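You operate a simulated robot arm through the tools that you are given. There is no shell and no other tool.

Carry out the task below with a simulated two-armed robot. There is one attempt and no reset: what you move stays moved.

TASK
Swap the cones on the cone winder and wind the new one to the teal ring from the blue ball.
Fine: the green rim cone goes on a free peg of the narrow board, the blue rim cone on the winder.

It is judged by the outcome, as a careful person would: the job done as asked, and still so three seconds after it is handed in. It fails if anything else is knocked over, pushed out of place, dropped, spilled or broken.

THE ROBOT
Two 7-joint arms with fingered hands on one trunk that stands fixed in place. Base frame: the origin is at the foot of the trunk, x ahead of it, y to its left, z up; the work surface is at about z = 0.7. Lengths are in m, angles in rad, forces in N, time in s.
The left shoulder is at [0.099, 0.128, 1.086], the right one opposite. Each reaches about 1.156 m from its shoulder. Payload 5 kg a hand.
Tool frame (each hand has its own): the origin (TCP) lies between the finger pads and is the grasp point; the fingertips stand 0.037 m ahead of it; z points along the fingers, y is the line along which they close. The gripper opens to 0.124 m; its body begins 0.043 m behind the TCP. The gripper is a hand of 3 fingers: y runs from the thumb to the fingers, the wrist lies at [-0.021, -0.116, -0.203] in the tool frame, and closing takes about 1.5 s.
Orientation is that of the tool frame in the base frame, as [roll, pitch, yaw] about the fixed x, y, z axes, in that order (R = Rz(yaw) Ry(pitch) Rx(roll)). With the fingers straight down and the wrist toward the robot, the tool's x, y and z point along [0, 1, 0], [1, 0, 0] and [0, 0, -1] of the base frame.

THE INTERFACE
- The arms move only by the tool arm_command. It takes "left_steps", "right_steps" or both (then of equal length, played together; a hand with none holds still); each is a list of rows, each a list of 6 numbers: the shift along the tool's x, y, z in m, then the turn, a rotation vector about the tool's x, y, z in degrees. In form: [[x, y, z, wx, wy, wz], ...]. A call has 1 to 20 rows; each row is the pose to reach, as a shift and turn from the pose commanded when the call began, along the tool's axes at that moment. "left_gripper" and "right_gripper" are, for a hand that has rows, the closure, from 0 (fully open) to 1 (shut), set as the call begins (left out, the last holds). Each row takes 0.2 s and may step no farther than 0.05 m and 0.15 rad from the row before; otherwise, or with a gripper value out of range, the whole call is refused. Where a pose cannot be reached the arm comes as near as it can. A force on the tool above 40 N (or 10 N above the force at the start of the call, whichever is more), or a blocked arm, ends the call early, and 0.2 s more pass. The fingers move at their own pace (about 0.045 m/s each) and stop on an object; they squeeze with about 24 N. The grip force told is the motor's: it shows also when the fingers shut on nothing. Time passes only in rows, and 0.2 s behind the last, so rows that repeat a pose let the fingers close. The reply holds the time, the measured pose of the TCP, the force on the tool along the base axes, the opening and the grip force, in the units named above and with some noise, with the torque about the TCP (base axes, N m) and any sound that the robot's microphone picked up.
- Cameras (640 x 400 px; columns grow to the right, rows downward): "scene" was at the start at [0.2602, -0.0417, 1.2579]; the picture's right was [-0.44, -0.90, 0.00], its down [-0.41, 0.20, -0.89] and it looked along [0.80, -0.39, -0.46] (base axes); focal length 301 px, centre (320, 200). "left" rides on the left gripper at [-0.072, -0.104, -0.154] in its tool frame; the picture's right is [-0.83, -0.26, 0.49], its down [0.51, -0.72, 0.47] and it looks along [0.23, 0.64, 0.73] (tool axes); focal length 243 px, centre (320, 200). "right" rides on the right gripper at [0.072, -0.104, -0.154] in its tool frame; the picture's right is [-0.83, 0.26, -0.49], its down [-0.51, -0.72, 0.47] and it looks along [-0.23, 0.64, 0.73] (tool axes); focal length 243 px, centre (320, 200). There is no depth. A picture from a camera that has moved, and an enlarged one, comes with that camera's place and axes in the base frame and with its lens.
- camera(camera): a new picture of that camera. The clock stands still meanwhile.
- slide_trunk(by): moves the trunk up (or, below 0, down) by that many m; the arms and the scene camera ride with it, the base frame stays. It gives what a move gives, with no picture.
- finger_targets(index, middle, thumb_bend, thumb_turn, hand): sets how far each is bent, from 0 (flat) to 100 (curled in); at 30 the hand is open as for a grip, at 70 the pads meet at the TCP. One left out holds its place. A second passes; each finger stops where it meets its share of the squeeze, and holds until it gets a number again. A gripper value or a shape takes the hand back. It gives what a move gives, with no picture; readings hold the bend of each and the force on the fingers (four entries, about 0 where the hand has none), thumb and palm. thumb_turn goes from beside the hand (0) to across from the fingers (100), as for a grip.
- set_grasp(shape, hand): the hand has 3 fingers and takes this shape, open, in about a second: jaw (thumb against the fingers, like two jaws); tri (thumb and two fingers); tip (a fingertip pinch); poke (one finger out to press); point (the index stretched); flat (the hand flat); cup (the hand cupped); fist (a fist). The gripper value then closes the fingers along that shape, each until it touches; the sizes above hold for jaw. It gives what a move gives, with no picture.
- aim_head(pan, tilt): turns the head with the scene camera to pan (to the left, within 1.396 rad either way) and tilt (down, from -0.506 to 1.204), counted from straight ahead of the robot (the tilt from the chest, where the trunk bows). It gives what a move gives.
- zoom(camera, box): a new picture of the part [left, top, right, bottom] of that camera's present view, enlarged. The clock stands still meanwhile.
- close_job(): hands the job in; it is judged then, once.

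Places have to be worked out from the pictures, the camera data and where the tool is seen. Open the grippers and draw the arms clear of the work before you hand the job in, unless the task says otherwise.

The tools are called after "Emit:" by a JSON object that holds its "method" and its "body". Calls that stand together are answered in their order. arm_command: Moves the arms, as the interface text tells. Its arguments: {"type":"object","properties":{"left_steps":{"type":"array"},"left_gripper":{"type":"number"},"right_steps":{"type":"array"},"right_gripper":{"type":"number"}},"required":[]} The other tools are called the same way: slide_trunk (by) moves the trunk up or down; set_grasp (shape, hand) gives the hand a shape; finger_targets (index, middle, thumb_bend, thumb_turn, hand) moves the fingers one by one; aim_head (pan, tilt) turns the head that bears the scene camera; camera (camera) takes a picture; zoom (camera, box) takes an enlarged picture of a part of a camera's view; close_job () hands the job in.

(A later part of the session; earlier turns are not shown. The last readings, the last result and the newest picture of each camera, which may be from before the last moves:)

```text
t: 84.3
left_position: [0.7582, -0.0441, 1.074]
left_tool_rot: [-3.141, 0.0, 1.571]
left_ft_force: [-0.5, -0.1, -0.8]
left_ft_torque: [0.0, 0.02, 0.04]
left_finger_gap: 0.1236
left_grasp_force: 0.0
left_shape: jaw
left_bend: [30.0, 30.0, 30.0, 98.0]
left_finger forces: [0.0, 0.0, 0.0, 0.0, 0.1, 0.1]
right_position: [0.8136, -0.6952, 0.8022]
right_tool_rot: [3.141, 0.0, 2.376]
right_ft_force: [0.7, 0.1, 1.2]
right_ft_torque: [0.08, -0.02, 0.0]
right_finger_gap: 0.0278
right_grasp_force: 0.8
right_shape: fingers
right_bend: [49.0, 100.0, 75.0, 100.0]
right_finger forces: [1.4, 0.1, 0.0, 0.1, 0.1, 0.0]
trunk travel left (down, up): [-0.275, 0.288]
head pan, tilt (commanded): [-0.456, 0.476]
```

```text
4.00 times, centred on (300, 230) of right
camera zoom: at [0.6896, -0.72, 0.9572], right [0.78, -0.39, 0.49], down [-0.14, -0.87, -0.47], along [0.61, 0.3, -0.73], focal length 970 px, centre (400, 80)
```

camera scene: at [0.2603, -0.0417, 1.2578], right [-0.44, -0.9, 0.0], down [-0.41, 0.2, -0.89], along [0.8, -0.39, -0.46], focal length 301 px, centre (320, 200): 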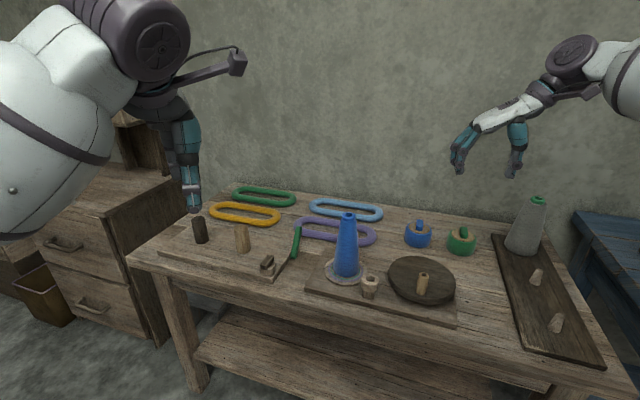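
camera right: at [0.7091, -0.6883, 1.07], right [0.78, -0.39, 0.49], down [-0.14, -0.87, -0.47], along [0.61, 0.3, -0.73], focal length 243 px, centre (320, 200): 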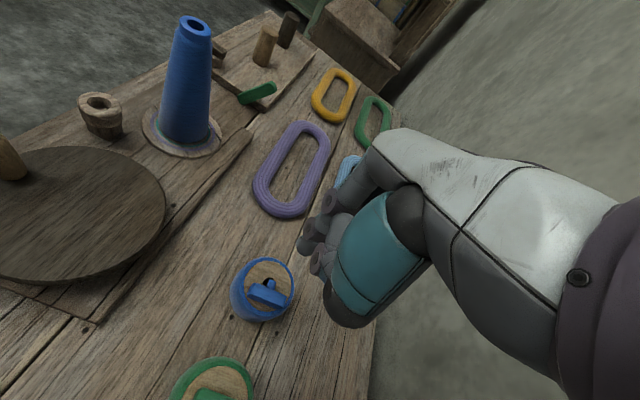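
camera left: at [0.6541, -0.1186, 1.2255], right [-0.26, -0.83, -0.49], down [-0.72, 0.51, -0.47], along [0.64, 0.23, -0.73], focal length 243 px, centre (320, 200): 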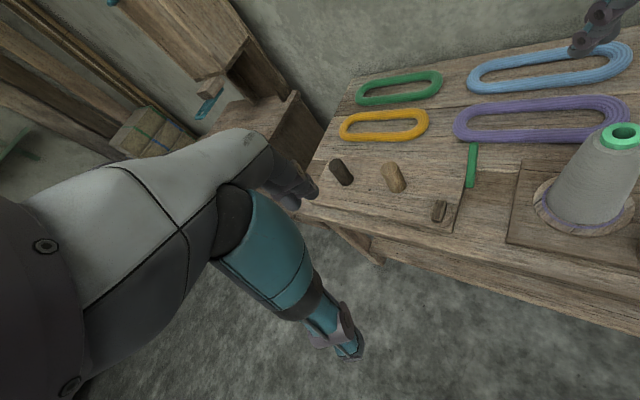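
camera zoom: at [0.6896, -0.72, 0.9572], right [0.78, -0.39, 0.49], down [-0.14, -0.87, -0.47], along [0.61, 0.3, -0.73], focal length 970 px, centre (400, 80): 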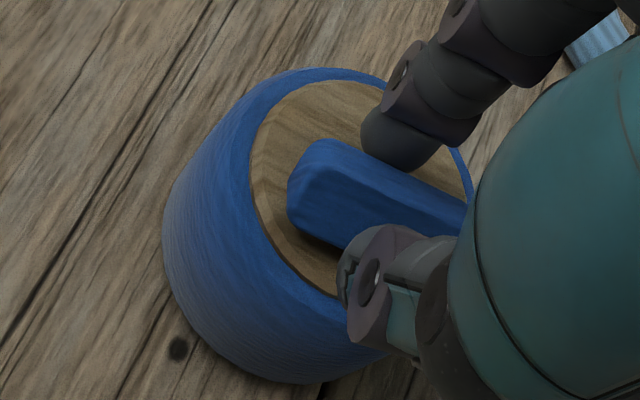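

The thumb is ~3 mm from the bar. I'll bring it into light contact (80).

Emit:
{"method": "finger_targets", "body": {"hand": "right", "thumb_bend": 80}}

Emit:
{"method": "zoom", "body": {"camera": "scene", "box": [400, 200, 440, 240]}}

Emit:
{"method": "zoom", "body": {"camera": "right", "box": [260, 180, 340, 280]}}

```text
t: 85.3
left_position: [0.7588, -0.0447, 1.0743]
left_tool_rot: [-3.141, 0.001, 1.57]
left_ft_force: [0.5, -0.2, -1.0]
left_ft_torque: [0.02, -0.02, -0.01]
left_finger_gap: 0.1239
left_grasp_force: 0.1
left_shape: jaw
left_bend: [30.0, 30.0, 30.0, 98.0]
left_finger forces: [0.0, 0.0, 0.1, 0.0, 0.0, 0.0]
right_position: [0.813, -0.6953, 0.8033]
right_tool_rot: [3.14, -0.001, 2.373]
right_ft_force: [-0.1, 2.0, 1.3]
right_ft_torque: [0.06, -0.03, 0.0]
right_finger_gap: 0.0191
right_grasp_force: 0.6
right_shape: fingers
right_bend: [49.0, 100.0, 80.0, 100.0]
right_finger forces: [1.5, 0.0, 0.0, 0.1, 0.0, 0.1]
trunk travel left (down, up): [-0.275, 0.288]
head pan, tilt (commanded): [-0.456, 0.476]
```

```text
10.00 times, centred on (420, 220) of scene
camera zoom: at [0.26, -0.0415, 1.2579], right [-0.44, -0.9, 0.0], down [-0.41, 0.2, -0.89], along [0.8, -0.39, -0.46], focal length 3009 px, centre (-680, 0)
```

zoom: 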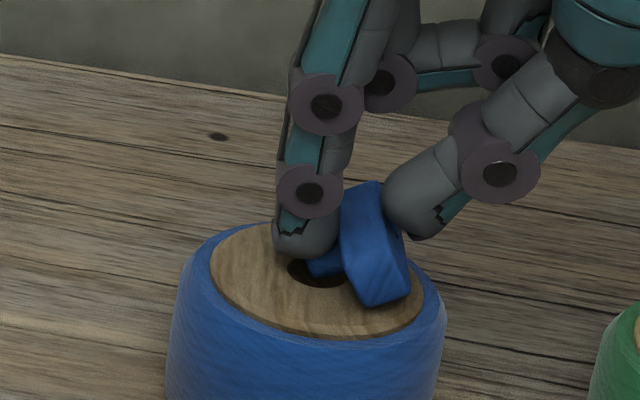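

```text
4.00 times, centred on (300, 230) of right
camera zoom: at [0.6896, -0.72, 0.9572], right [0.78, -0.39, 0.49], down [-0.14, -0.87, -0.47], along [0.61, 0.3, -0.73], focal length 970 px, centre (400, 80)
```

zoom: 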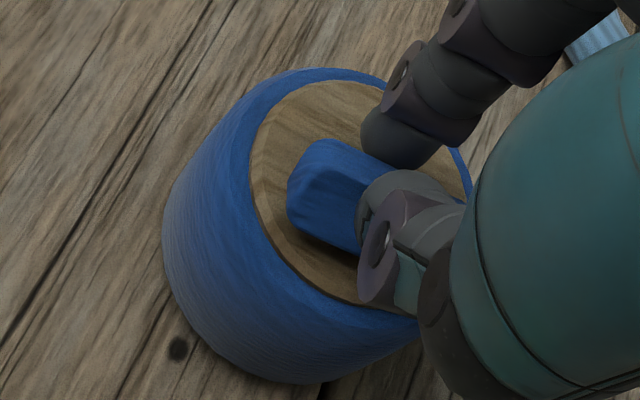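

The thumb now backs the bar. I'll open the index a little while the thumb follows, to let the bar roll upright.

Emit:
{"method": "finger_targets", "body": {"hand": "right", "index": 44, "thumb_bend": 84}}

Emit:
{"method": "zoom", "body": {"camera": "scene", "box": [400, 200, 440, 240]}}

Emit:
{"method": "zoom", "body": {"camera": "right", "box": [260, 180, 340, 280]}}

```text
t: 86.3
left_position: [0.7587, -0.0453, 1.0733]
left_tool_rot: [-3.14, -0.001, 1.57]
left_ft_force: [0.6, -0.2, 0.6]
left_ft_torque: [-0.02, 0.04, 0.0]
left_finger_gap: 0.1238
left_grasp_force: 0.0
left_shape: jaw
left_bend: [30.0, 30.0, 30.0, 98.0]
left_finger forces: [0.1, 0.0, 0.1, 0.0, 0.1, 0.0]
right_position: [0.8127, -0.6949, 0.8027]
right_tool_rot: [-3.141, 0.001, 2.374]
right_ft_force: [0.1, 0.0, 0.1]
right_ft_torque: [0.02, -0.03, 0.04]
right_finger_gap: 0.0218
right_grasp_force: 0.1
right_shape: fingers
right_bend: [44.0, 100.0, 84.0, 100.0]
right_finger forces: [0.0, 0.0, 0.0, 0.0, 0.0, 0.0]
trunk travel left (down, up): [-0.275, 0.288]
head pan, tilt (commanded): [-0.456, 0.476]
```

```text
10.00 times, centred on (420, 220) of scene
camera zoom: at [0.2601, -0.0417, 1.2579], right [-0.44, -0.9, 0.0], down [-0.41, 0.2, -0.89], along [0.8, -0.39, -0.46], focal length 3009 px, centre (-680, 0)
```

zoom: 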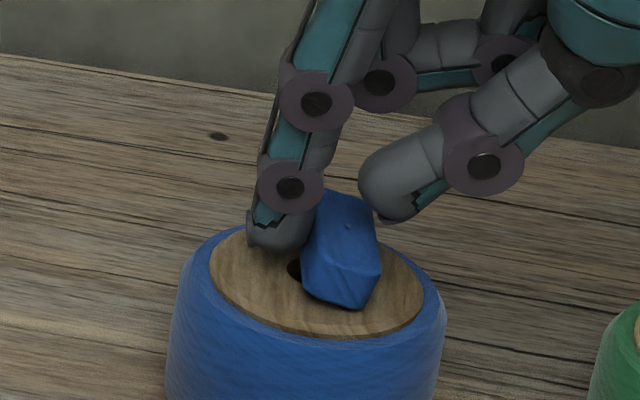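

```text
4.00 times, centred on (300, 230) of right
camera zoom: at [0.6897, -0.7202, 0.9571], right [0.78, -0.39, 0.49], down [-0.14, -0.87, -0.47], along [0.61, 0.3, -0.73], focal length 970 px, centre (400, 80)
```

zoom: 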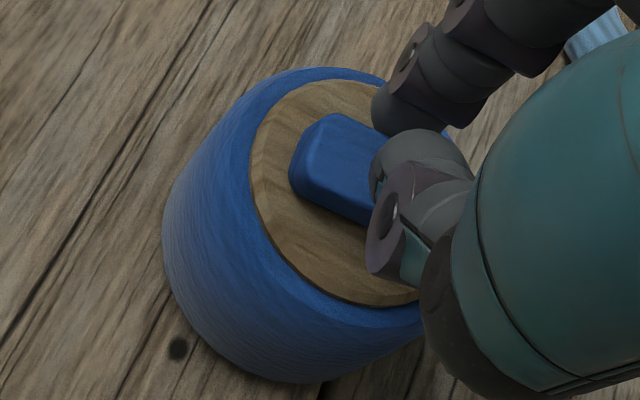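

Nearly upright now. I'll open the index further so it can settle into the hole.

Emit:
{"method": "finger_targets", "body": {"hand": "right", "index": 37, "thumb_bend": 85}}

Emit:
{"method": "zoom", "body": {"camera": "scene", "box": [400, 200, 440, 240]}}

Emit:
{"method": "zoom", "body": {"camera": "right", "box": [260, 180, 340, 280]}}

```text
t: 87.3
left_position: [0.7584, -0.0458, 1.0736]
left_tool_rot: [-3.141, 0.001, 1.572]
left_ft_force: [-0.5, -0.3, -0.8]
left_ft_torque: [-0.01, 0.0, -0.01]
left_finger_gap: 0.1236
left_grasp_force: 0.0
left_shape: jaw
left_bend: [30.0, 30.0, 30.0, 98.0]
left_finger forces: [0.0, 0.0, 0.0, 0.0, 0.0, 0.0]
right_position: [0.8138, -0.6958, 0.8037]
right_tool_rot: [-3.141, -0.001, 2.374]
right_ft_force: [-0.1, 0.1, 0.3]
right_ft_torque: [0.0, 0.02, 0.03]
right_finger_gap: 0.0294
right_grasp_force: 0.0
right_shape: fingers
right_bend: [37.0, 100.0, 85.0, 100.0]
right_finger forces: [0.1, 0.0, 0.1, 0.1, 0.0, 0.0]
trunk travel left (down, up): [-0.275, 0.288]
head pan, tilt (commanded): [-0.456, 0.476]
```

```text
10.00 times, centred on (420, 220) of scene
camera zoom: at [0.2602, -0.0417, 1.2579], right [-0.44, -0.9, 0.0], down [-0.41, 0.2, -0.89], along [0.8, -0.39, -0.46], focal length 3009 px, centre (-680, 0)
```

zoom: 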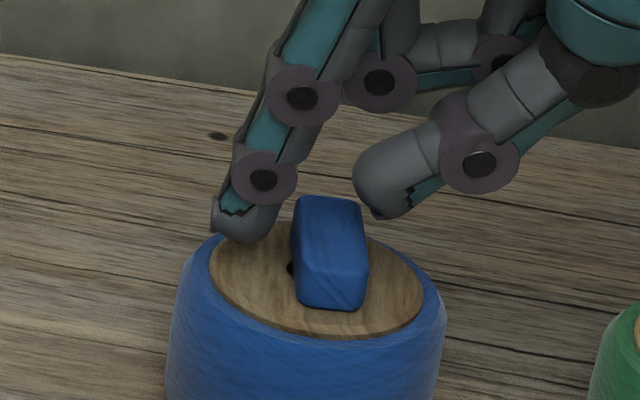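

```text
4.00 times, centred on (300, 230) of right
camera zoom: at [0.6897, -0.7202, 0.957], right [0.78, -0.39, 0.49], down [-0.14, -0.87, -0.47], along [0.61, 0.3, -0.73], focal length 970 px, centre (400, 80)
```

zoom: 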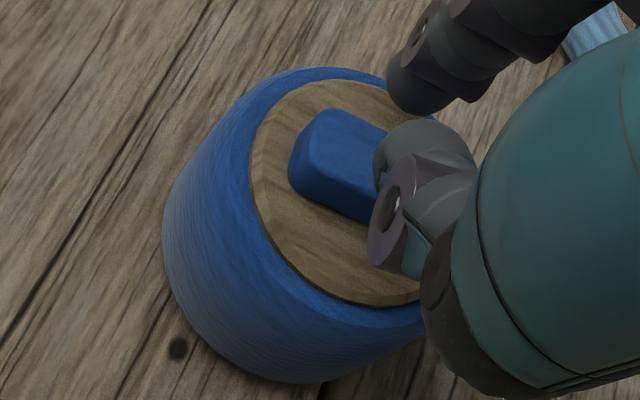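

The toggle is upright in its hole again. I'll raise the hand straight up and re-measure before a lower, better pinch.

Emit:
{"method": "arm_command", "body": {"right_steps": [[0, 0, -0.01, 0, 0, 0], [0, 0, -0.03, 0, 0, 0], [0, 0, -0.06, 0, 0, 0], [0, 0, -0.09, 0, 0, 0], [0, 0, -0.11, 0, 0, 0], [0, 0, -0.11, 0, 0, 0]]}}

Emit:
{"method": "set_grasp", "body": {"hand": "right", "shape": "tri"}}

Emit:
{"method": "zoom", "body": {"camera": "scene", "box": [400, 210, 440, 250]}}

Emit:
{"method": "zoom", "body": {"camera": "right", "box": [230, 210, 330, 300]}}

```text
t: 88.7
left_position: [0.7603, -0.0442, 1.0738]
left_tool_rot: [3.14, 0.0, 1.57]
left_ft_force: [0.3, -0.2, 0.6]
left_ft_torque: [-0.01, -0.02, 0.01]
left_finger_gap: 0.1236
left_grasp_force: 0.0
left_shape: jaw
left_bend: [30.0, 30.0, 30.0, 98.0]
left_finger forces: [0.0, 0.1, 0.0, 0.1, 0.0, 0.0]
right_position: [0.814, -0.6972, 0.9125]
right_tool_rot: [3.14, 0.0, 2.373]
right_ft_force: [0.3, 0.6, 0.5]
right_ft_torque: [-0.01, 0.02, 0.03]
right_finger_gap: 0.0291
right_grasp_force: 0.0
right_shape: fingers
right_bend: [37.0, 100.0, 85.0, 100.0]
right_finger forces: [0.0, 0.0, 0.1, 0.0, 0.0, 0.1]
trunk travel left (down, up): [-0.275, 0.288]
head pan, tilt (commanded): [-0.456, 0.476]
```

```text
t: 89.6
left_position: [0.7593, -0.0439, 1.0744]
left_tool_rot: [-3.141, 0.002, 1.571]
left_ft_force: [0.1, -0.2, 0.3]
left_ft_torque: [-0.02, 0.03, 0.01]
left_finger_gap: 0.1235
left_grasp_force: 0.1
left_shape: jaw
left_bend: [30.0, 30.0, 30.0, 98.0]
left_finger forces: [0.0, 0.0, 0.1, 0.0, 0.0, 0.1]
right_position: [0.8119, -0.6951, 0.9136]
right_tool_rot: [3.141, 0.0, 2.374]
right_ft_force: [-0.7, 0.3, -0.3]
right_ft_torque: [-0.03, -0.01, -0.01]
right_finger_gap: 0.1237
right_grasp_force: 0.0
right_shape: tri
right_bend: [30.0, 30.0, 30.0, 98.0]
right_finger forces: [0.0, 0.0, 0.0, 0.0, 0.1, 0.0]
trunk travel left (down, up): [-0.275, 0.288]
head pan, tilt (commanded): [-0.456, 0.476]
```

```text
10.00 times, centred on (420, 230) of scene
camera zoom: at [0.2602, -0.0417, 1.2579], right [-0.44, -0.9, 0.0], down [-0.41, 0.2, -0.89], along [0.8, -0.39, -0.46], focal length 3009 px, centre (-680, -100)
```

zoom: 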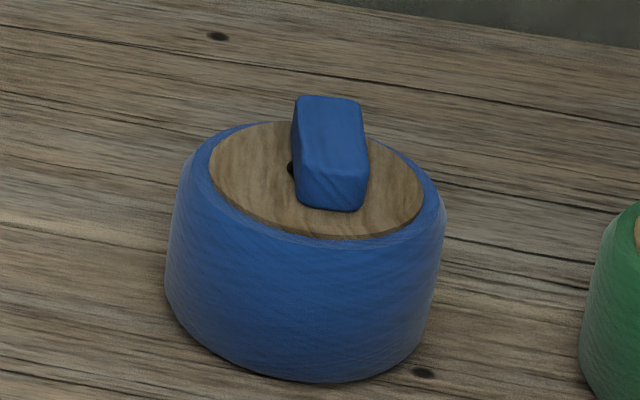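

```text
4.44 times, centred on (280, 255) of right
camera zoom: at [0.6898, -0.7209, 1.0668], right [0.78, -0.39, 0.49], down [-0.14, -0.87, -0.47], along [0.61, 0.3, -0.73], focal length 1078 px, centre (498, -44)
```

zoom: 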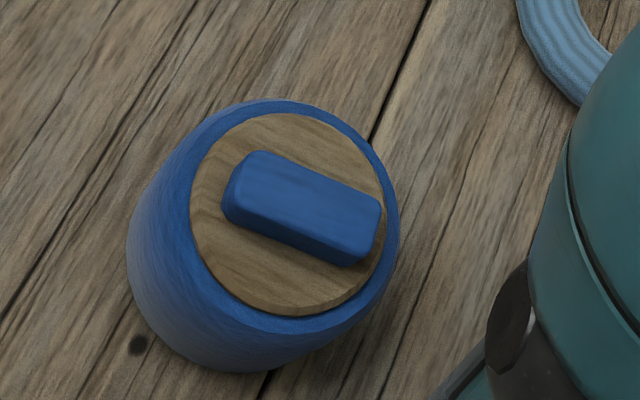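

Bar centre ≈[0.8315, -0.6662], lying at about −38°. I'll centre the hand over it, turn 6° more to match, and half-close before descending.

Emit:
{"method": "arm_command", "body": {"right_steps": [[0.002, 0.012, 0, 0, 0, -2], [0.004, 0.024, 0, 0, 0, -4], [0.0058, 0.0347, 0, 0, 0, -6], [0.0058, 0.0347, 0.02, 0, 0, -6], [0.0058, 0.0347, 0.05, 0, 0, -6], [0.0058, 0.0347, 0.075, 0, 0, -6], [0.0058, 0.0347, 0.075, 0, 0, -6]], "right_gripper": 0.55}}

Emit:
{"method": "zoom", "body": {"camera": "scene", "box": [390, 180, 450, 250]}}

Emit:
{"method": "zoom", "body": {"camera": "right", "box": [250, 160, 370, 310]}}

```text
t: 91.2
left_position: [0.7586, -0.0443, 1.0738]
left_tool_rot: [-3.141, 0.001, 1.571]
left_ft_force: [-0.5, 0.3, 0.2]
left_ft_torque: [0.0, -0.02, -0.04]
left_finger_gap: 0.124
left_grasp_force: 0.1
left_shape: jaw
left_bend: [30.0, 30.0, 30.0, 98.0]
left_finger forces: [0.0, 0.1, 0.0, 0.0, 0.1, 0.1]
right_position: [0.8339, -0.6671, 0.8386]
right_tool_rot: [3.141, 0.001, 2.478]
right_ft_force: [0.3, -0.2, 0.4]
right_ft_torque: [0.0, -0.02, -0.01]
right_finger_gap: 0.0563
right_grasp_force: 0.1
right_shape: tri
right_bend: [74.0, 47.0, 71.0, 100.0]
right_finger forces: [0.1, 0.0, 0.1, 0.0, 0.0, 0.1]
trunk travel left (down, up): [-0.275, 0.288]
head pan, tilt (commanded): [-0.456, 0.476]
```

```text
5.71 times, centred on (420, 215) of scene
camera zoom: at [0.2598, -0.0414, 1.258], right [-0.44, -0.9, 0.0], down [-0.41, 0.2, -0.89], along [0.8, -0.39, -0.46], focal length 1720 px, centre (-251, 114)
```

zoom: 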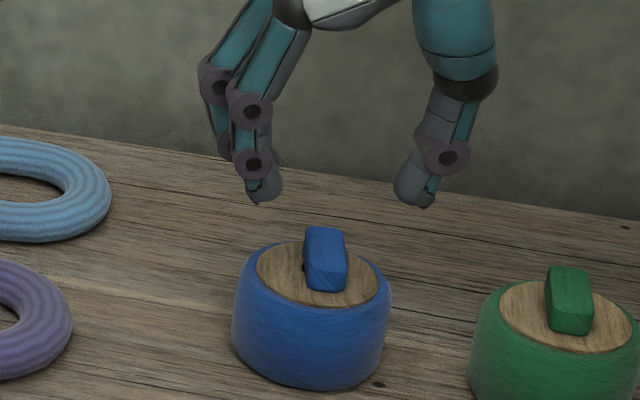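

```text
2.67 times, centred on (310, 235) of right
camera zoom: at [0.7132, -0.7042, 0.9921], right [0.82, -0.3, 0.49], down [-0.04, -0.88, -0.47], along [0.58, 0.36, -0.73], focal length 647 px, centre (347, 107)
```

zoom: 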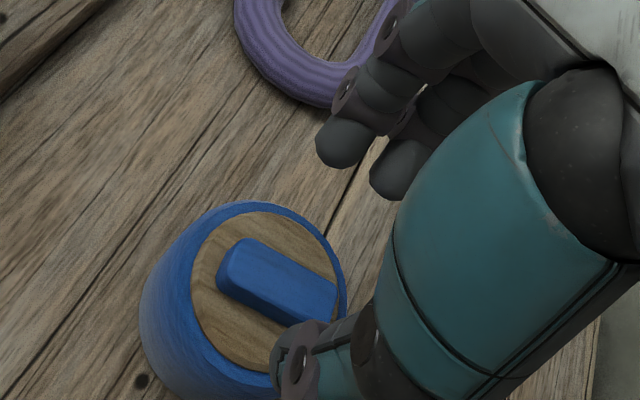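

The bar lies midway between thumb and fingers (tool offset ≈ +3.6, +1 mm, matching the thumb). I'll descend to TCP z≈0.795.

Emit:
{"method": "arm_command", "body": {"right_steps": [[0, 0.0005, 0.015, 0, 0, 0], [0, 0.0005, 0.03, 0, 0, 0], [0, 0.0005, 0.038, 0, 0, 0], [0, 0.0005, 0.0435, 0, 0, 0], [0, 0.0005, 0.0435, 0, 0, 0]]}}

Emit:
{"method": "zoom", "body": {"camera": "scene", "box": [395, 200, 445, 250]}}

Emit:
{"method": "zoom", "body": {"camera": "right", "box": [250, 160, 370, 310]}}

```text
t: 92.4
left_position: [0.7595, -0.0448, 1.0734]
left_tool_rot: [3.141, -0.001, 1.57]
left_ft_force: [-0.1, -0.2, 0.2]
left_ft_torque: [-0.03, 0.0, 0.01]
left_finger_gap: 0.1235
left_grasp_force: 0.1
left_shape: jaw
left_bend: [30.0, 30.0, 30.0, 98.0]
left_finger forces: [0.0, 0.1, 0.0, 0.1, 0.1, 0.0]
right_position: [0.833, -0.6673, 0.7951]
right_tool_rot: [-3.14, -0.001, 2.477]
right_ft_force: [0.5, -0.6, -0.9]
right_ft_torque: [-0.03, 0.0, -0.02]
right_finger_gap: 0.0562
right_grasp_force: 0.0
right_shape: tri
right_bend: [74.0, 47.0, 71.0, 100.0]
right_finger forces: [0.1, 0.0, 0.1, 0.0, 0.0, 0.0]
trunk travel left (down, up): [-0.275, 0.288]
head pan, tilt (commanded): [-0.456, 0.476]
```

```text
8.00 times, centred on (420, 225) of scene
camera zoom: at [0.26, -0.0416, 1.2579], right [-0.44, -0.9, 0.0], down [-0.41, 0.2, -0.89], along [0.8, -0.39, -0.46], focal length 2407 px, centre (-480, 0)
```

zoom: 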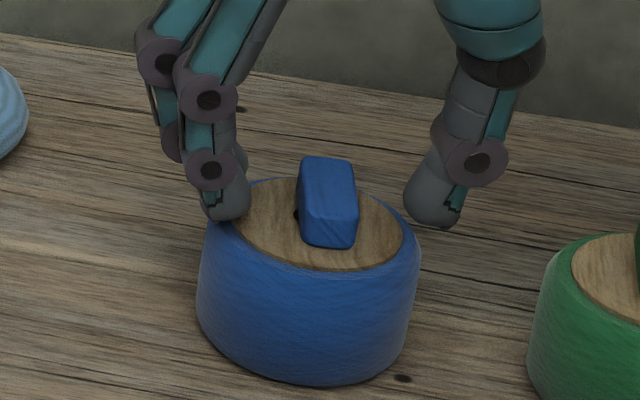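

```text
2.67 times, centred on (310, 235) of right
camera zoom: at [0.7131, -0.7039, 0.9488], right [0.81, -0.3, 0.49], down [-0.04, -0.88, -0.47], along [0.58, 0.36, -0.73], focal length 647 px, centre (347, 107)
```

zoom: 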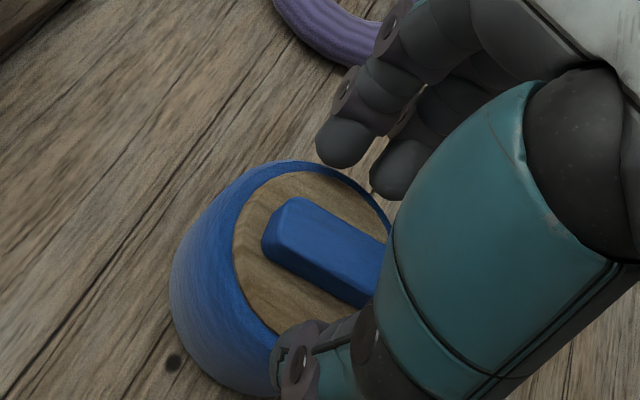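

Tips are at about the bar's mid height. I'll close partly (gap ~25 mm) and look before squeezing.

Emit:
{"method": "arm_command", "body": {"right_steps": [[0, 0, 0, 0, 0, 0], [0, 0, 0, 0, 0, 0], [0, 0, 0, 0, 0, 0], [0, 0, 0, 0, 0, 0]], "right_gripper": 0.78}}

Emit:
{"method": "zoom", "body": {"camera": "scene", "box": [400, 205, 440, 245]}}

Emit:
{"method": "zoom", "body": {"camera": "right", "box": [250, 180, 350, 300]}}

```text
t: 93.4
left_position: [0.759, -0.0453, 1.0744]
left_tool_rot: [3.14, 0.0, 1.571]
left_ft_force: [-0.4, 0.8, -0.4]
left_ft_torque: [-0.03, 0.03, -0.03]
left_finger_gap: 0.124
left_grasp_force: 0.2
left_shape: jaw
left_bend: [30.0, 30.0, 30.0, 98.0]
left_finger forces: [0.0, 0.1, 0.0, 0.0, 0.0, 0.1]
right_position: [0.8325, -0.6665, 0.7953]
right_tool_rot: [3.14, 0.0, 2.478]
right_ft_force: [0.4, 0.9, -0.6]
right_ft_torque: [-0.02, -0.03, 0.0]
right_finger_gap: 0.0275
right_grasp_force: 0.0
right_shape: tri
right_bend: [73.0, 58.0, 74.0, 100.0]
right_finger forces: [0.0, 0.0, 0.1, 0.0, 0.0, 0.0]
trunk travel left (down, up): [-0.275, 0.288]
head pan, tilt (commanded): [-0.456, 0.476]
```

```text
10.00 times, centred on (420, 225) of scene
camera zoom: at [0.2601, -0.0417, 1.2579], right [-0.44, -0.9, 0.0], down [-0.41, 0.2, -0.89], along [0.8, -0.39, -0.46], focal length 3009 px, centre (-680, -50)
```

zoom: 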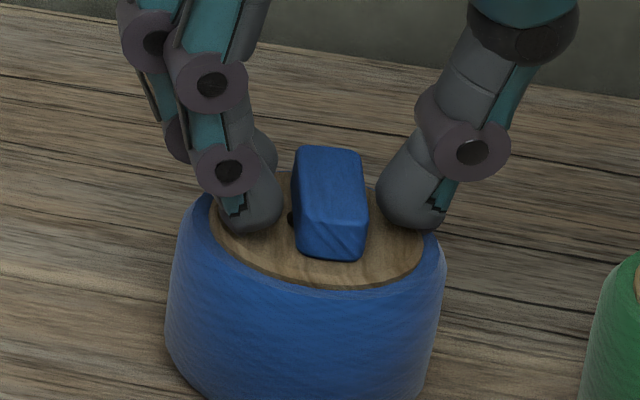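

```text
3.33 times, centred on (300, 240) of right
camera zoom: at [0.7131, -0.704, 0.9487], right [0.82, -0.3, 0.49], down [-0.04, -0.88, -0.47], along [0.58, 0.36, -0.73], focal length 809 px, centre (387, 67)
```

zoom: 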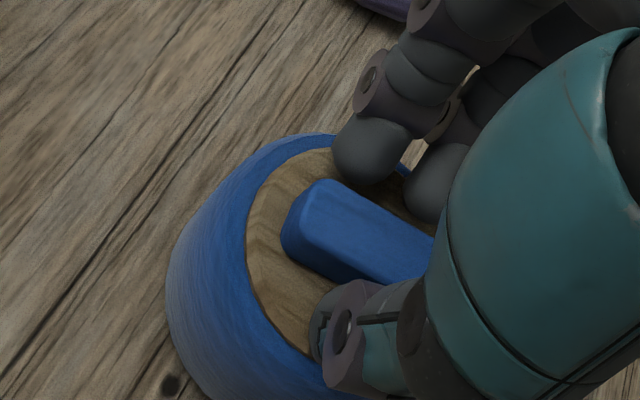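

The tips now straddle the bar low enough. I'll squeeze fully.

Emit:
{"method": "arm_command", "body": {"right_steps": [[0, 0, 0, 0, 0, 0], [0, 0, 0, 0, 0, 0], [0, 0, 0, 0, 0, 0], [0, 0, 0, 0, 0, 0], [0, 0, 0, 0, 0, 0]], "right_gripper": 1}}

Emit:
{"method": "zoom", "body": {"camera": "scene", "box": [400, 205, 440, 245]}}

Emit:
{"method": "zoom", "body": {"camera": "right", "box": [250, 180, 350, 300]}}

```text
t: 94.6
left_position: [0.7593, -0.0448, 1.0738]
left_tool_rot: [-3.14, 0.002, 1.57]
left_ft_force: [-0.5, 0.1, -1.0]
left_ft_torque: [0.01, -0.04, -0.01]
left_finger_gap: 0.1236
left_grasp_force: 0.0
left_shape: jaw
left_bend: [30.0, 30.0, 30.0, 98.0]
left_finger forces: [0.0, 0.1, 0.0, 0.0, 0.1, 0.1]
right_position: [0.8336, -0.6662, 0.7936]
right_tool_rot: [3.14, 0.0, 2.478]
right_ft_force: [0.2, -0.3, 0.9]
right_ft_torque: [-0.01, 0.01, -0.01]
right_finger_gap: 0.015
right_grasp_force: 24.7
right_shape: tri
right_bend: [72.0, 63.0, 74.0, 100.0]
right_finger forces: [10.8, 10.4, 0.0, 0.0, 21.1, 0.1]
trunk travel left (down, up): [-0.275, 0.288]
head pan, tilt (commanded): [-0.456, 0.476]
```

```text
10.00 times, centred on (420, 225) of scene
camera zoom: at [0.2602, -0.0417, 1.2579], right [-0.44, -0.9, 0.0], down [-0.41, 0.2, -0.89], along [0.8, -0.39, -0.46], focal length 3009 px, centre (-680, -50)
```

zoom: 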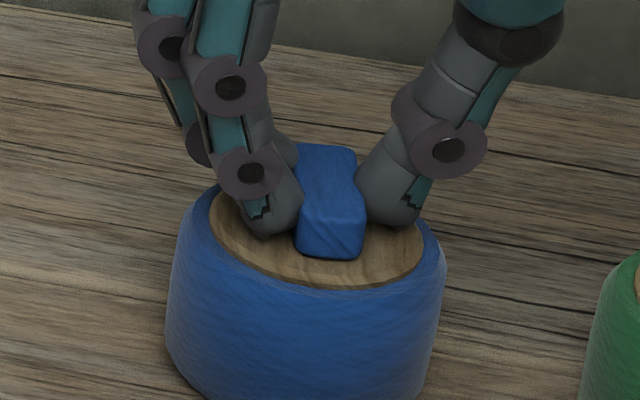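

```text
3.33 times, centred on (300, 240) of right
camera zoom: at [0.7131, -0.704, 0.9486], right [0.82, -0.3, 0.49], down [-0.04, -0.88, -0.47], along [0.58, 0.36, -0.73], focal length 809 px, centre (387, 67)
```

zoom: 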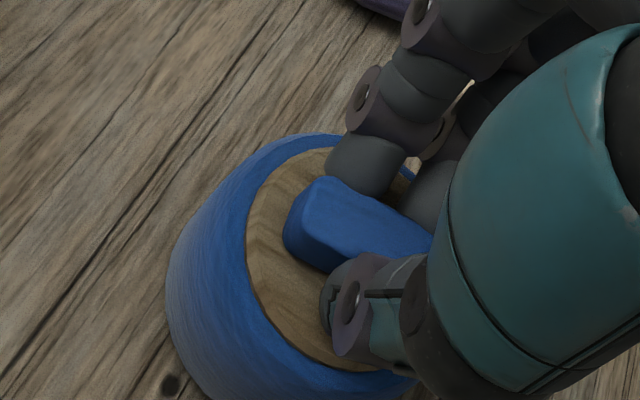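

A balanced grip (10.8 / 10.4 / 21 N, gap 15 mm) around the bar. I'll lift gently 3 cm and check that only the toggle comes up.

Emit:
{"method": "arm_command", "body": {"right_steps": [[0, 0, -0.004, 0, 0, 0], [0, 0, -0.008, 0, 0, 0], [0, 0, -0.014, 0, 0, 0], [0, 0, -0.022, 0, 0, 0], [0, 0, -0.03, 0, 0, 0], [0, 0, -0.03, 0, 0, 0]]}}

Emit:
{"method": "zoom", "body": {"camera": "scene", "box": [390, 190, 450, 250]}}

Emit:
{"method": "zoom", "body": {"camera": "right", "box": [240, 180, 360, 310]}}

```text
t: 96.0
left_position: [0.7583, -0.045, 1.0736]
left_tool_rot: [3.14, 0.001, 1.571]
left_ft_force: [-0.1, 0.5, 0.4]
left_ft_torque: [0.0, 0.02, -0.03]
left_finger_gap: 0.1237
left_grasp_force: 0.1
left_shape: jaw
left_bend: [30.0, 30.0, 30.0, 98.0]
left_finger forces: [0.1, 0.1, 0.0, 0.0, 0.0, 0.1]
right_position: [0.834, -0.6667, 0.8232]
right_tool_rot: [-3.141, -0.002, 2.478]
right_ft_force: [0.0, 0.9, 0.4]
right_ft_torque: [-0.01, 0.0, -0.01]
right_finger_gap: 0.0152
right_grasp_force: 24.4
right_shape: tri
right_bend: [72.0, 63.0, 74.0, 100.0]
right_finger forces: [10.6, 10.4, 0.1, 0.1, 21.0, 0.0]
trunk travel left (down, up): [-0.275, 0.288]
head pan, tilt (commanded): [-0.456, 0.476]
```

```text
6.67 times, centred on (420, 220) of scene
camera zoom: at [0.2603, -0.0418, 1.2578], right [-0.44, -0.9, 0.0], down [-0.41, 0.2, -0.89], along [0.8, -0.39, -0.46], focal length 2006 px, centre (-347, 67)
```

zoom: 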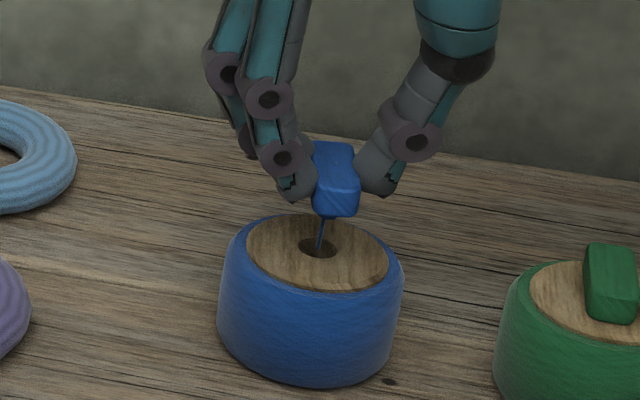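

```text
3.08 times, centred on (300, 245) of right
camera zoom: at [0.7133, -0.7038, 0.9782], right [0.82, -0.3, 0.49], down [-0.04, -0.88, -0.47], along [0.58, 0.36, -0.73], focal length 746 px, centre (382, 62)
```

zoom: 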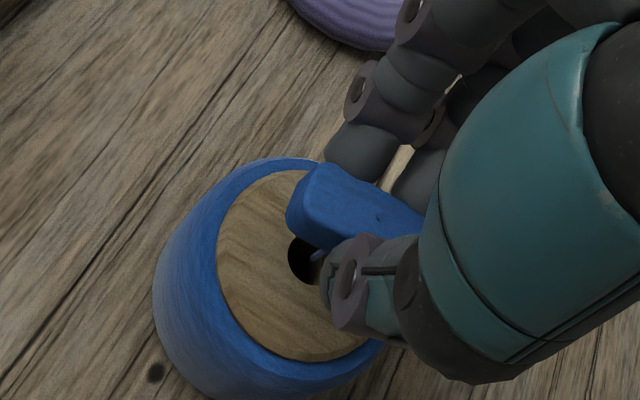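

Only the toggle came up, with a yarn strand trailing from the ball. The cup is at about [0.696, -0.386], rim z≈0.77; I'll lift to z≈0.965 (above the cone top), carry it over the cup, and turn 18° more so the fingers stay clear of the cone.

Emit:
{"method": "arm_command", "body": {"right_steps": [[0, 0, -0.04, 0, 0, 0], [0, 0, -0.085, 0, 0, 0], [0, 0, -0.13, 0, 0, 0], [0.012, 0.006, -0.142, 0, 0, 0], [0.047, 0.023, -0.142, 0, 0, -3], [0.087, 0.043, -0.142, 0, 0, -6], [0.127, 0.063, -0.142, 0, 0, -9], [0.167, 0.0825, -0.142, 0, 0, -12], [0.207, 0.102, -0.142, 0, 0, -15], [0.242, 0.1195, -0.142, 0, 0, -18], [0.266, 0.1315, -0.142, 0, 0, -18], [0.278, 0.1374, -0.142, 0, 0, -18], [0.278, 0.1374, -0.142, 0, 0, -18]]}}

Emit:
{"method": "camera", "body": {"camera": "scene"}}

Emit:
{"method": "camera", "body": {"camera": "right"}}

Emit:
{"method": "zoom", "body": {"camera": "scene", "box": [320, 180, 420, 310]}}

```text
t: 98.8
left_position: [0.7592, -0.0449, 1.0743]
left_tool_rot: [3.142, -0.001, 1.57]
left_ft_force: [-0.5, 0.0, 0.7]
left_ft_torque: [0.0, 0.02, 0.01]
left_finger_gap: 0.1234
left_grasp_force: 0.1
left_shape: jaw
left_bend: [30.0, 30.0, 30.0, 98.0]
left_finger forces: [0.0, 0.0, 0.0, 0.0, 0.0, 0.0]
right_position: [0.6991, -0.3875, 0.9667]
right_tool_rot: [-3.141, 0.002, 2.792]
right_ft_force: [-0.7, 0.0, -0.4]
right_ft_torque: [0.03, -0.02, 0.0]
right_finger_gap: 0.0151
right_grasp_force: 24.0
right_shape: tri
right_bend: [72.0, 63.0, 74.0, 100.0]
right_finger forces: [10.7, 10.3, 0.1, 0.0, 21.1, 0.0]
trunk travel left (down, up): [-0.275, 0.288]
head pan, tilt (commanded): [-0.456, 0.476]
```

```text
taken
camera scene: at [0.2603, -0.0418, 1.2578], right [-0.44, -0.9, 0.0], down [-0.41, 0.2, -0.89], along [0.8, -0.39, -0.46], focal length 301 px, centre (320, 200)
```

scene: 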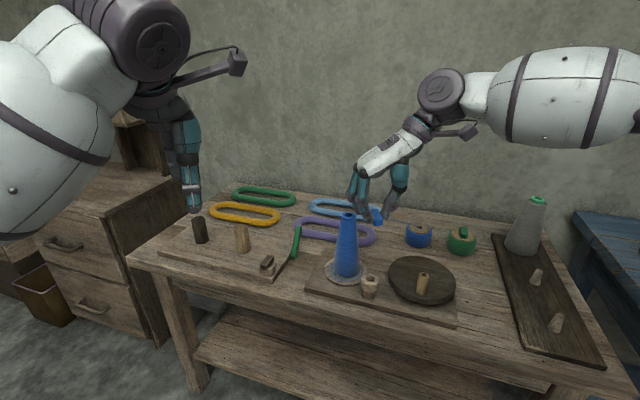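

```text
taken
camera right: at [0.5963, -0.4596, 1.1207], right [0.87, -0.04, 0.49], down [0.23, -0.85, -0.47], along [0.44, 0.52, -0.73], focal length 243 px, centre (320, 200)
```

right: 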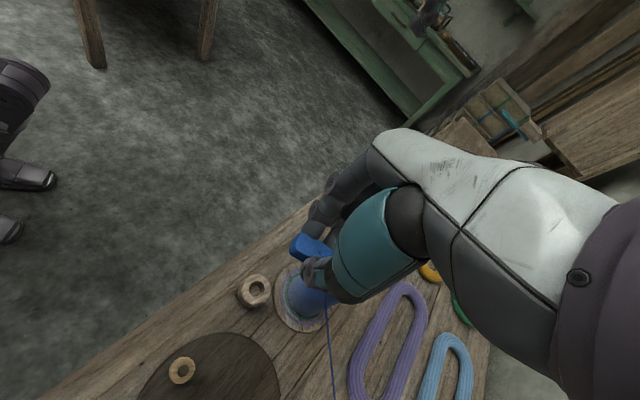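

```text
3.08 times, centred on (370, 245) of scene
camera zoom: at [0.2603, -0.0418, 1.2578], right [-0.44, -0.9, 0.0], down [-0.41, 0.2, -0.89], along [0.8, -0.39, -0.46], focal length 926 px, centre (166, 62)
```

zoom: 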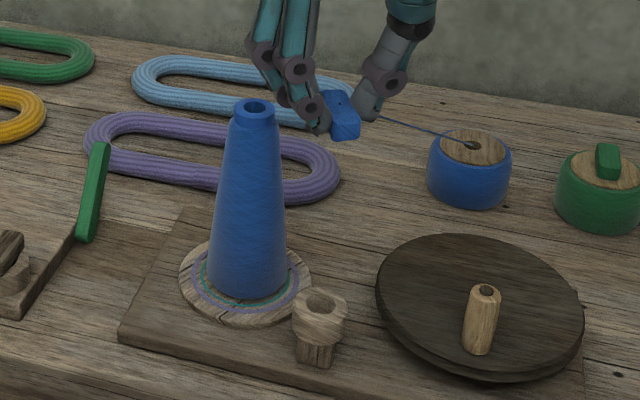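

The toggle hangs in the pinch above the cup. I'll zoom from the hand camera to verify the cup centre relative to the hand.

Emit:
{"method": "zoom", "body": {"camera": "right", "box": [220, 220, 340, 330]}}

Emit:
{"method": "zoom", "body": {"camera": "scene", "box": [350, 190, 400, 240]}}

Emit:
{"method": "zoom", "body": {"camera": "left", "box": [480, 0, 640, 250]}}

```text
3.64 times, centred on (280, 275) of right
camera zoom: at [0.5963, -0.4596, 1.1207], right [0.87, -0.04, 0.49], down [0.23, -0.85, -0.47], along [0.44, 0.52, -0.73], focal length 882 px, centre (466, -73)
```

zoom: 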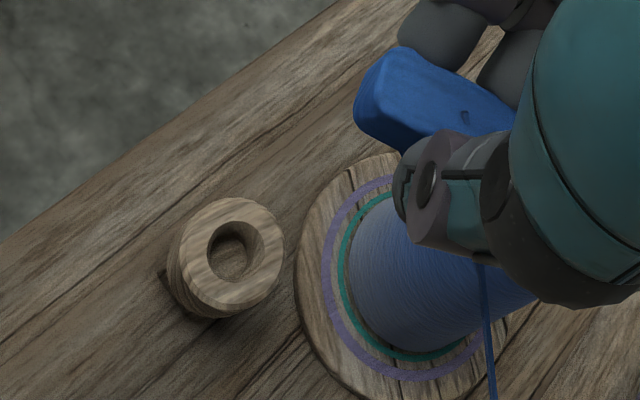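

```text
8.00 times, centred on (375, 215) of scene
camera zoom: at [0.2603, -0.0418, 1.2578], right [-0.44, -0.9, 0.0], down [-0.41, 0.2, -0.89], along [0.8, -0.39, -0.46], focal length 2407 px, centre (-120, 80)
```

zoom: 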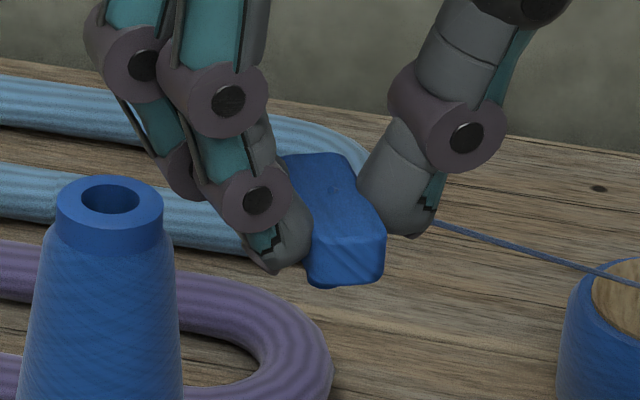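

```text
1.60 times, centred on (560, 125) of left
camera zoom: at [0.654, -0.1172, 1.2257], right [-0.26, -0.83, -0.49], down [-0.72, 0.51, -0.47], along [0.64, 0.23, -0.73], focal length 388 px, centre (-64, 320)
```

zoom: 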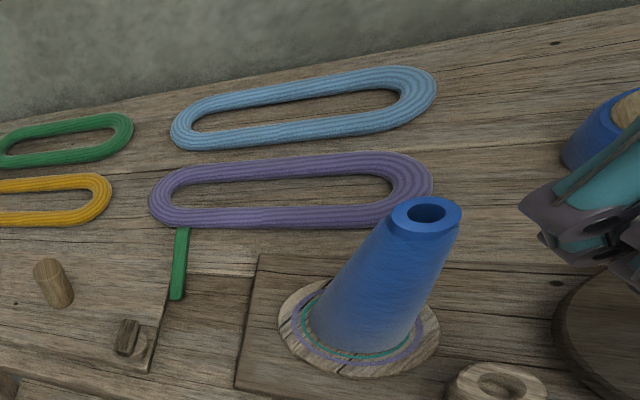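

Cup centre [0.6955, -0.3857] vs. toggle centre ≈[0.695, -0.3864]: aligned within 1 mm. I'll descend to z≈0.90 first and check the clearance between the hand and the cone.

Emit:
{"method": "arm_command", "body": {"right_steps": [[0, 0, 0.02, 0, 0, 0], [0, 0, 0.045, 0, 0, 0], [0, 0, 0.065, 0, 0, 0], [0, 0, 0.065, 0, 0, 0]]}}

Emit:
{"method": "zoom", "body": {"camera": "scene", "box": [310, 160, 430, 300]}}

Emit:
{"method": "zoom", "body": {"camera": "right", "box": [200, 160, 400, 360]}}

Emit:
{"method": "zoom", "body": {"camera": "left", "box": [480, 50, 640, 300]}}

```text
t: 99.8
left_position: [0.7585, -0.0447, 1.0735]
left_tool_rot: [-3.141, -0.002, 1.57]
left_ft_force: [-0.2, 0.3, 0.0]
left_ft_torque: [0.0, -0.03, -0.01]
left_finger_gap: 0.1238
left_grasp_force: 0.0
left_shape: jaw
left_bend: [30.0, 30.0, 30.0, 98.0]
left_finger forces: [0.1, 0.0, 0.0, 0.0, 0.1, 0.0]
right_position: [0.699, -0.386, 0.901]
right_tool_rot: [3.141, -0.001, 2.794]
right_ft_force: [-0.3, -0.4, -1.0]
right_ft_torque: [-0.02, 0.0, 0.04]
right_finger_gap: 0.0151
right_grasp_force: 23.8
right_shape: tri
right_bend: [72.0, 63.0, 74.0, 100.0]
right_finger forces: [10.8, 10.5, 0.0, 0.0, 21.0, 0.0]
trunk travel left (down, up): [-0.275, 0.288]
head pan, tilt (commanded): [-0.456, 0.476]
```

```text
2.86 times, centred on (370, 230) of scene
camera zoom: at [0.26, -0.0415, 1.2579], right [-0.44, -0.9, 0.0], down [-0.41, 0.2, -0.89], along [0.8, -0.39, -0.46], focal length 860 px, centre (177, 114)
```

zoom: 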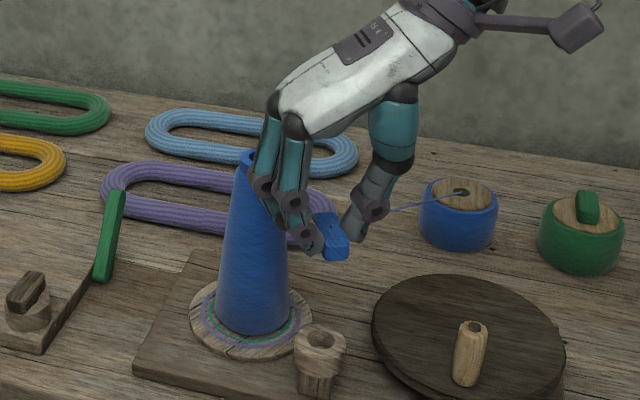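

```text
2.00 times, centred on (300, 260) of right
camera zoom: at [0.5965, -0.4598, 1.0557], right [0.87, -0.04, 0.49], down [0.23, -0.85, -0.47], along [0.44, 0.52, -0.73], focal length 485 px, centre (360, 80)
```

zoom: 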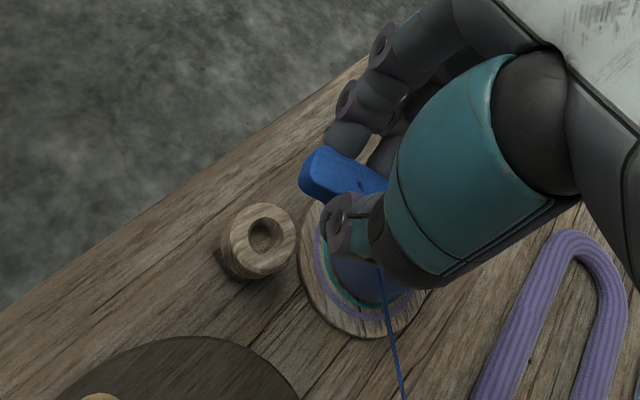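

```text
1.60 times, centred on (560, 175) of left
camera zoom: at [0.6537, -0.1169, 1.226], right [-0.26, -0.83, -0.49], down [-0.72, 0.51, -0.47], along [0.64, 0.23, -0.73], focal length 388 px, centre (-64, 240)
```

zoom: 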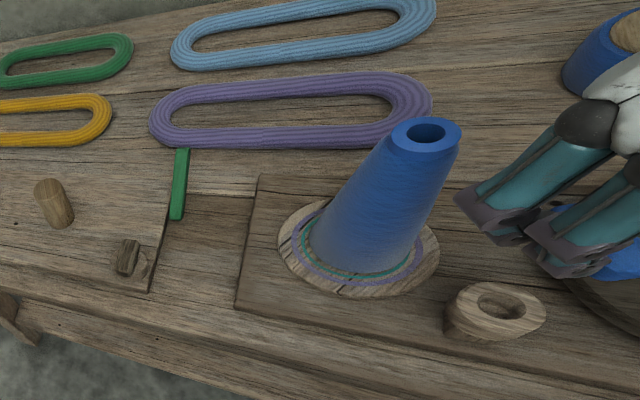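

The nearest finger joint is ~7.5 cm from the cone axis — about 3.5 cm of clearance. I'll continue down to z≈0.835 and check the stem against the cup.

Emit:
{"method": "arm_command", "body": {"right_steps": [[0, 0, 0.02, 0, 0, 0], [0, 0, 0.045, 0, 0, 0], [0, 0, 0.064, 0, 0, 0], [0, 0, 0.064, 0, 0, 0]]}}

Emit:
{"method": "zoom", "body": {"camera": "scene", "box": [345, 235, 405, 300]}}

Emit:
{"method": "zoom", "body": {"camera": "right", "box": [250, 200, 350, 320]}}

```text
t: 100.8
left_position: [0.7597, -0.0438, 1.0744]
left_tool_rot: [-3.141, -0.002, 1.572]
left_ft_force: [0.0, 0.3, 0.0]
left_ft_torque: [0.0, 0.01, 0.04]
left_finger_gap: 0.1238
left_grasp_force: 0.0
left_shape: jaw
left_bend: [30.0, 30.0, 30.0, 98.0]
left_finger forces: [0.0, 0.0, 0.1, 0.0, 0.0, 0.1]
right_position: [0.6992, -0.3865, 0.8384]
right_tool_rot: [3.141, 0.0, 2.792]
right_ft_force: [1.2, -0.2, 0.1]
right_ft_torque: [-0.01, -0.01, -0.03]
right_finger_gap: 0.0153
right_grasp_force: 23.9
right_shape: tri
right_bend: [72.0, 63.0, 74.0, 100.0]
right_finger forces: [10.7, 10.3, 0.1, 0.1, 21.1, 0.0]
trunk travel left (down, up): [-0.275, 0.288]
head pan, tilt (commanded): [-0.456, 0.476]
```

```text
6.15 times, centred on (375, 268) of scene
camera zoom: at [0.26, -0.0415, 1.2579], right [-0.44, -0.9, 0.0], down [-0.41, 0.2, -0.89], along [0.8, -0.39, -0.46], focal length 1852 px, centre (-18, -215)
```

zoom: 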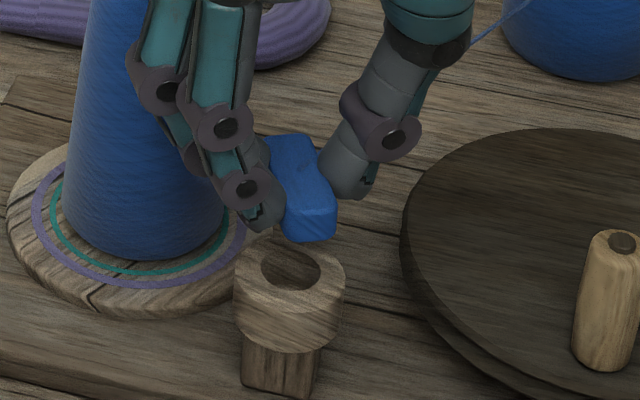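

```text
3.33 times, centred on (300, 260) of right
camera zoom: at [0.5963, -0.4599, 0.9922], right [0.87, -0.04, 0.49], down [0.23, -0.85, -0.47], along [0.44, 0.52, -0.73], focal length 809 px, centre (387, 0)
```

zoom: 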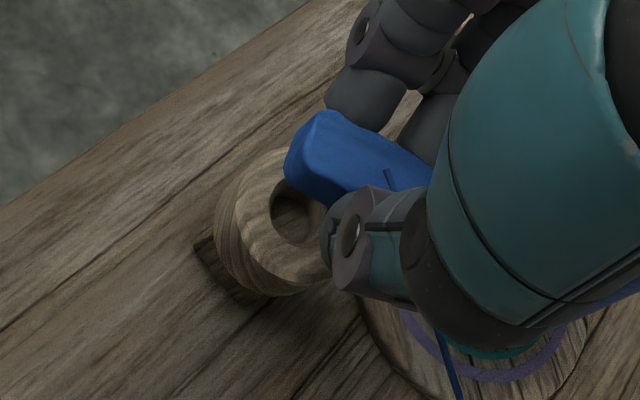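

Alignment looks within ~1 mm. I'll lower in small rows into the cup, watching the force.

Emit:
{"method": "arm_command", "body": {"right_steps": [[0, 0, 0.005, 0, 0, 0], [0, 0, 0.01, 0, 0, 0], [0, 0, 0.014, 0, 0, 0], [0, 0, 0.018, 0, 0, 0], [0, 0, 0.022, 0, 0, 0], [0, 0, 0.022, 0, 0, 0]]}}

Emit:
{"method": "zoom", "body": {"camera": "scene", "box": [345, 235, 405, 300]}}

Emit:
{"method": "zoom", "body": {"camera": "right", "box": [250, 200, 350, 320]}}

```text
t: 102.2
left_position: [0.7581, -0.0446, 1.0746]
left_tool_rot: [3.14, 0.0, 1.569]
left_ft_force: [-0.2, 0.1, 0.3]
left_ft_torque: [-0.02, 0.0, 0.03]
left_finger_gap: 0.1238
left_grasp_force: 0.1
left_shape: jaw
left_bend: [30.0, 30.0, 30.0, 98.0]
left_finger forces: [0.0, 0.0, 0.0, 0.1, 0.0, 0.1]
right_position: [0.6984, -0.3871, 0.8163]
right_tool_rot: [3.141, 0.002, 2.793]
right_ft_force: [1.5, 0.2, 0.5]
right_ft_torque: [0.01, 0.01, 0.0]
right_finger_gap: 0.0152
right_grasp_force: 24.2
right_shape: tri
right_bend: [72.0, 63.0, 74.0, 100.0]
right_finger forces: [10.6, 10.5, 0.1, 0.0, 21.0, 0.0]
trunk travel left (down, up): [-0.275, 0.288]
head pan, tilt (commanded): [-0.456, 0.476]
```

```text
6.15 times, centred on (375, 268) of scene
camera zoom: at [0.2601, -0.0416, 1.2579], right [-0.44, -0.9, 0.0], down [-0.41, 0.2, -0.89], along [0.8, -0.39, -0.46], focal length 1852 px, centre (-18, -215)
```

zoom: 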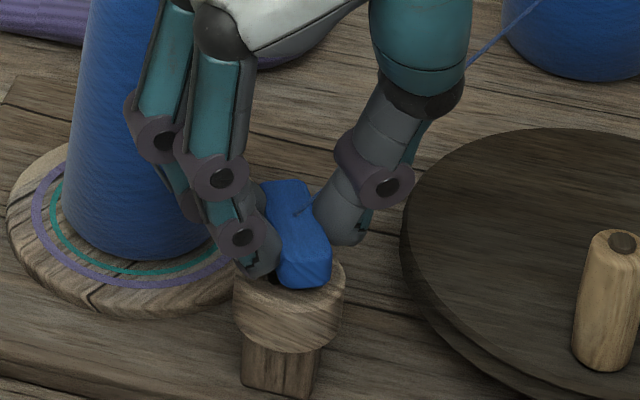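

```text
3.33 times, centred on (300, 260) of right
camera zoom: at [0.5963, -0.46, 0.9698], right [0.87, -0.04, 0.49], down [0.23, -0.85, -0.47], along [0.44, 0.52, -0.73], focal length 809 px, centre (387, 0)
```

zoom: 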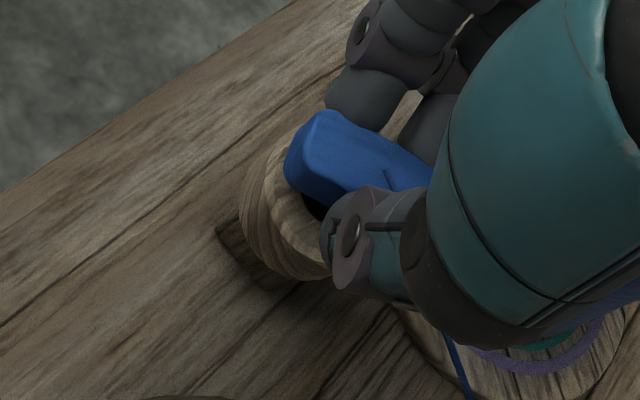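

The stem is going in without resistance. I'll lower the last few millimetres.

Emit:
{"method": "arm_command", "body": {"right_steps": [[0, 0, 0.002, 0, 0, 0], [0, 0, 0.004, 0, 0, 0], [0, 0, 0.004, 0, 0, 0]]}}

Emit:
{"method": "arm_command", "body": {"right_steps": [[0, 0, 0.0015, 0, 0, 0], [0, 0, 0.003, 0, 0, 0], [0, 0, 0.003, 0, 0, 0]]}}

Emit:
{"method": "zoom", "body": {"camera": "scene", "box": [350, 250, 395, 295]}}

```text
t: 103.0
left_position: [0.7579, -0.045, 1.073]
left_tool_rot: [-3.14, 0.0, 1.569]
left_ft_force: [-0.2, -0.4, 0.4]
left_ft_torque: [0.01, -0.01, 0.01]
left_finger_gap: 0.1237
left_grasp_force: 0.1
left_shape: jaw
left_bend: [30.0, 30.0, 30.0, 98.0]
left_finger forces: [0.1, 0.0, 0.1, 0.1, 0.0, 0.0]
right_position: [0.6997, -0.3886, 0.8121]
right_tool_rot: [-3.142, -0.001, 2.792]
right_ft_force: [0.5, -0.2, 1.4]
right_ft_torque: [0.01, 0.03, -0.02]
right_finger_gap: 0.0153
right_grasp_force: 23.7
right_shape: tri
right_bend: [72.0, 63.0, 74.0, 100.0]
right_finger forces: [10.8, 10.5, 0.0, 0.1, 21.1, 0.1]
trunk travel left (down, up): [-0.275, 0.288]
head pan, tilt (commanded): [-0.456, 0.476]
```

```text
t: 103.8
left_position: [0.7579, -0.0455, 1.0748]
left_tool_rot: [-3.14, 0.0, 1.57]
left_ft_force: [1.2, -0.8, 0.7]
left_ft_torque: [0.0, 0.01, 0.04]
left_finger_gap: 0.1237
left_grasp_force: 0.1
left_shape: jaw
left_bend: [30.0, 30.0, 30.0, 98.0]
left_finger forces: [0.0, 0.0, 0.2, 0.1, 0.1, 0.0]
right_position: [0.6984, -0.387, 0.8077]
right_tool_rot: [3.141, 0.0, 2.791]
right_ft_force: [0.4, 0.3, -0.2]
right_ft_torque: [0.03, 0.03, -0.01]
right_finger_gap: 0.0149
right_grasp_force: 23.8
right_shape: tri
right_bend: [72.0, 63.0, 74.0, 100.0]
right_finger forces: [10.8, 10.4, 0.0, 0.0, 21.1, 0.0]
trunk travel left (down, up): [-0.275, 0.288]
head pan, tilt (commanded): [-0.456, 0.476]
```

```text
8.89 times, centred on (372, 272) of scene
camera zoom: at [0.2601, -0.0417, 1.2579], right [-0.44, -0.9, 0.0], down [-0.41, 0.2, -0.89], along [0.8, -0.39, -0.46], focal length 2675 px, centre (-147, -444)
```

zoom: 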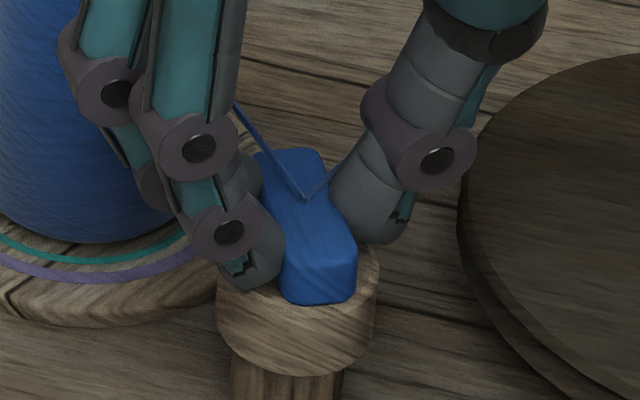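

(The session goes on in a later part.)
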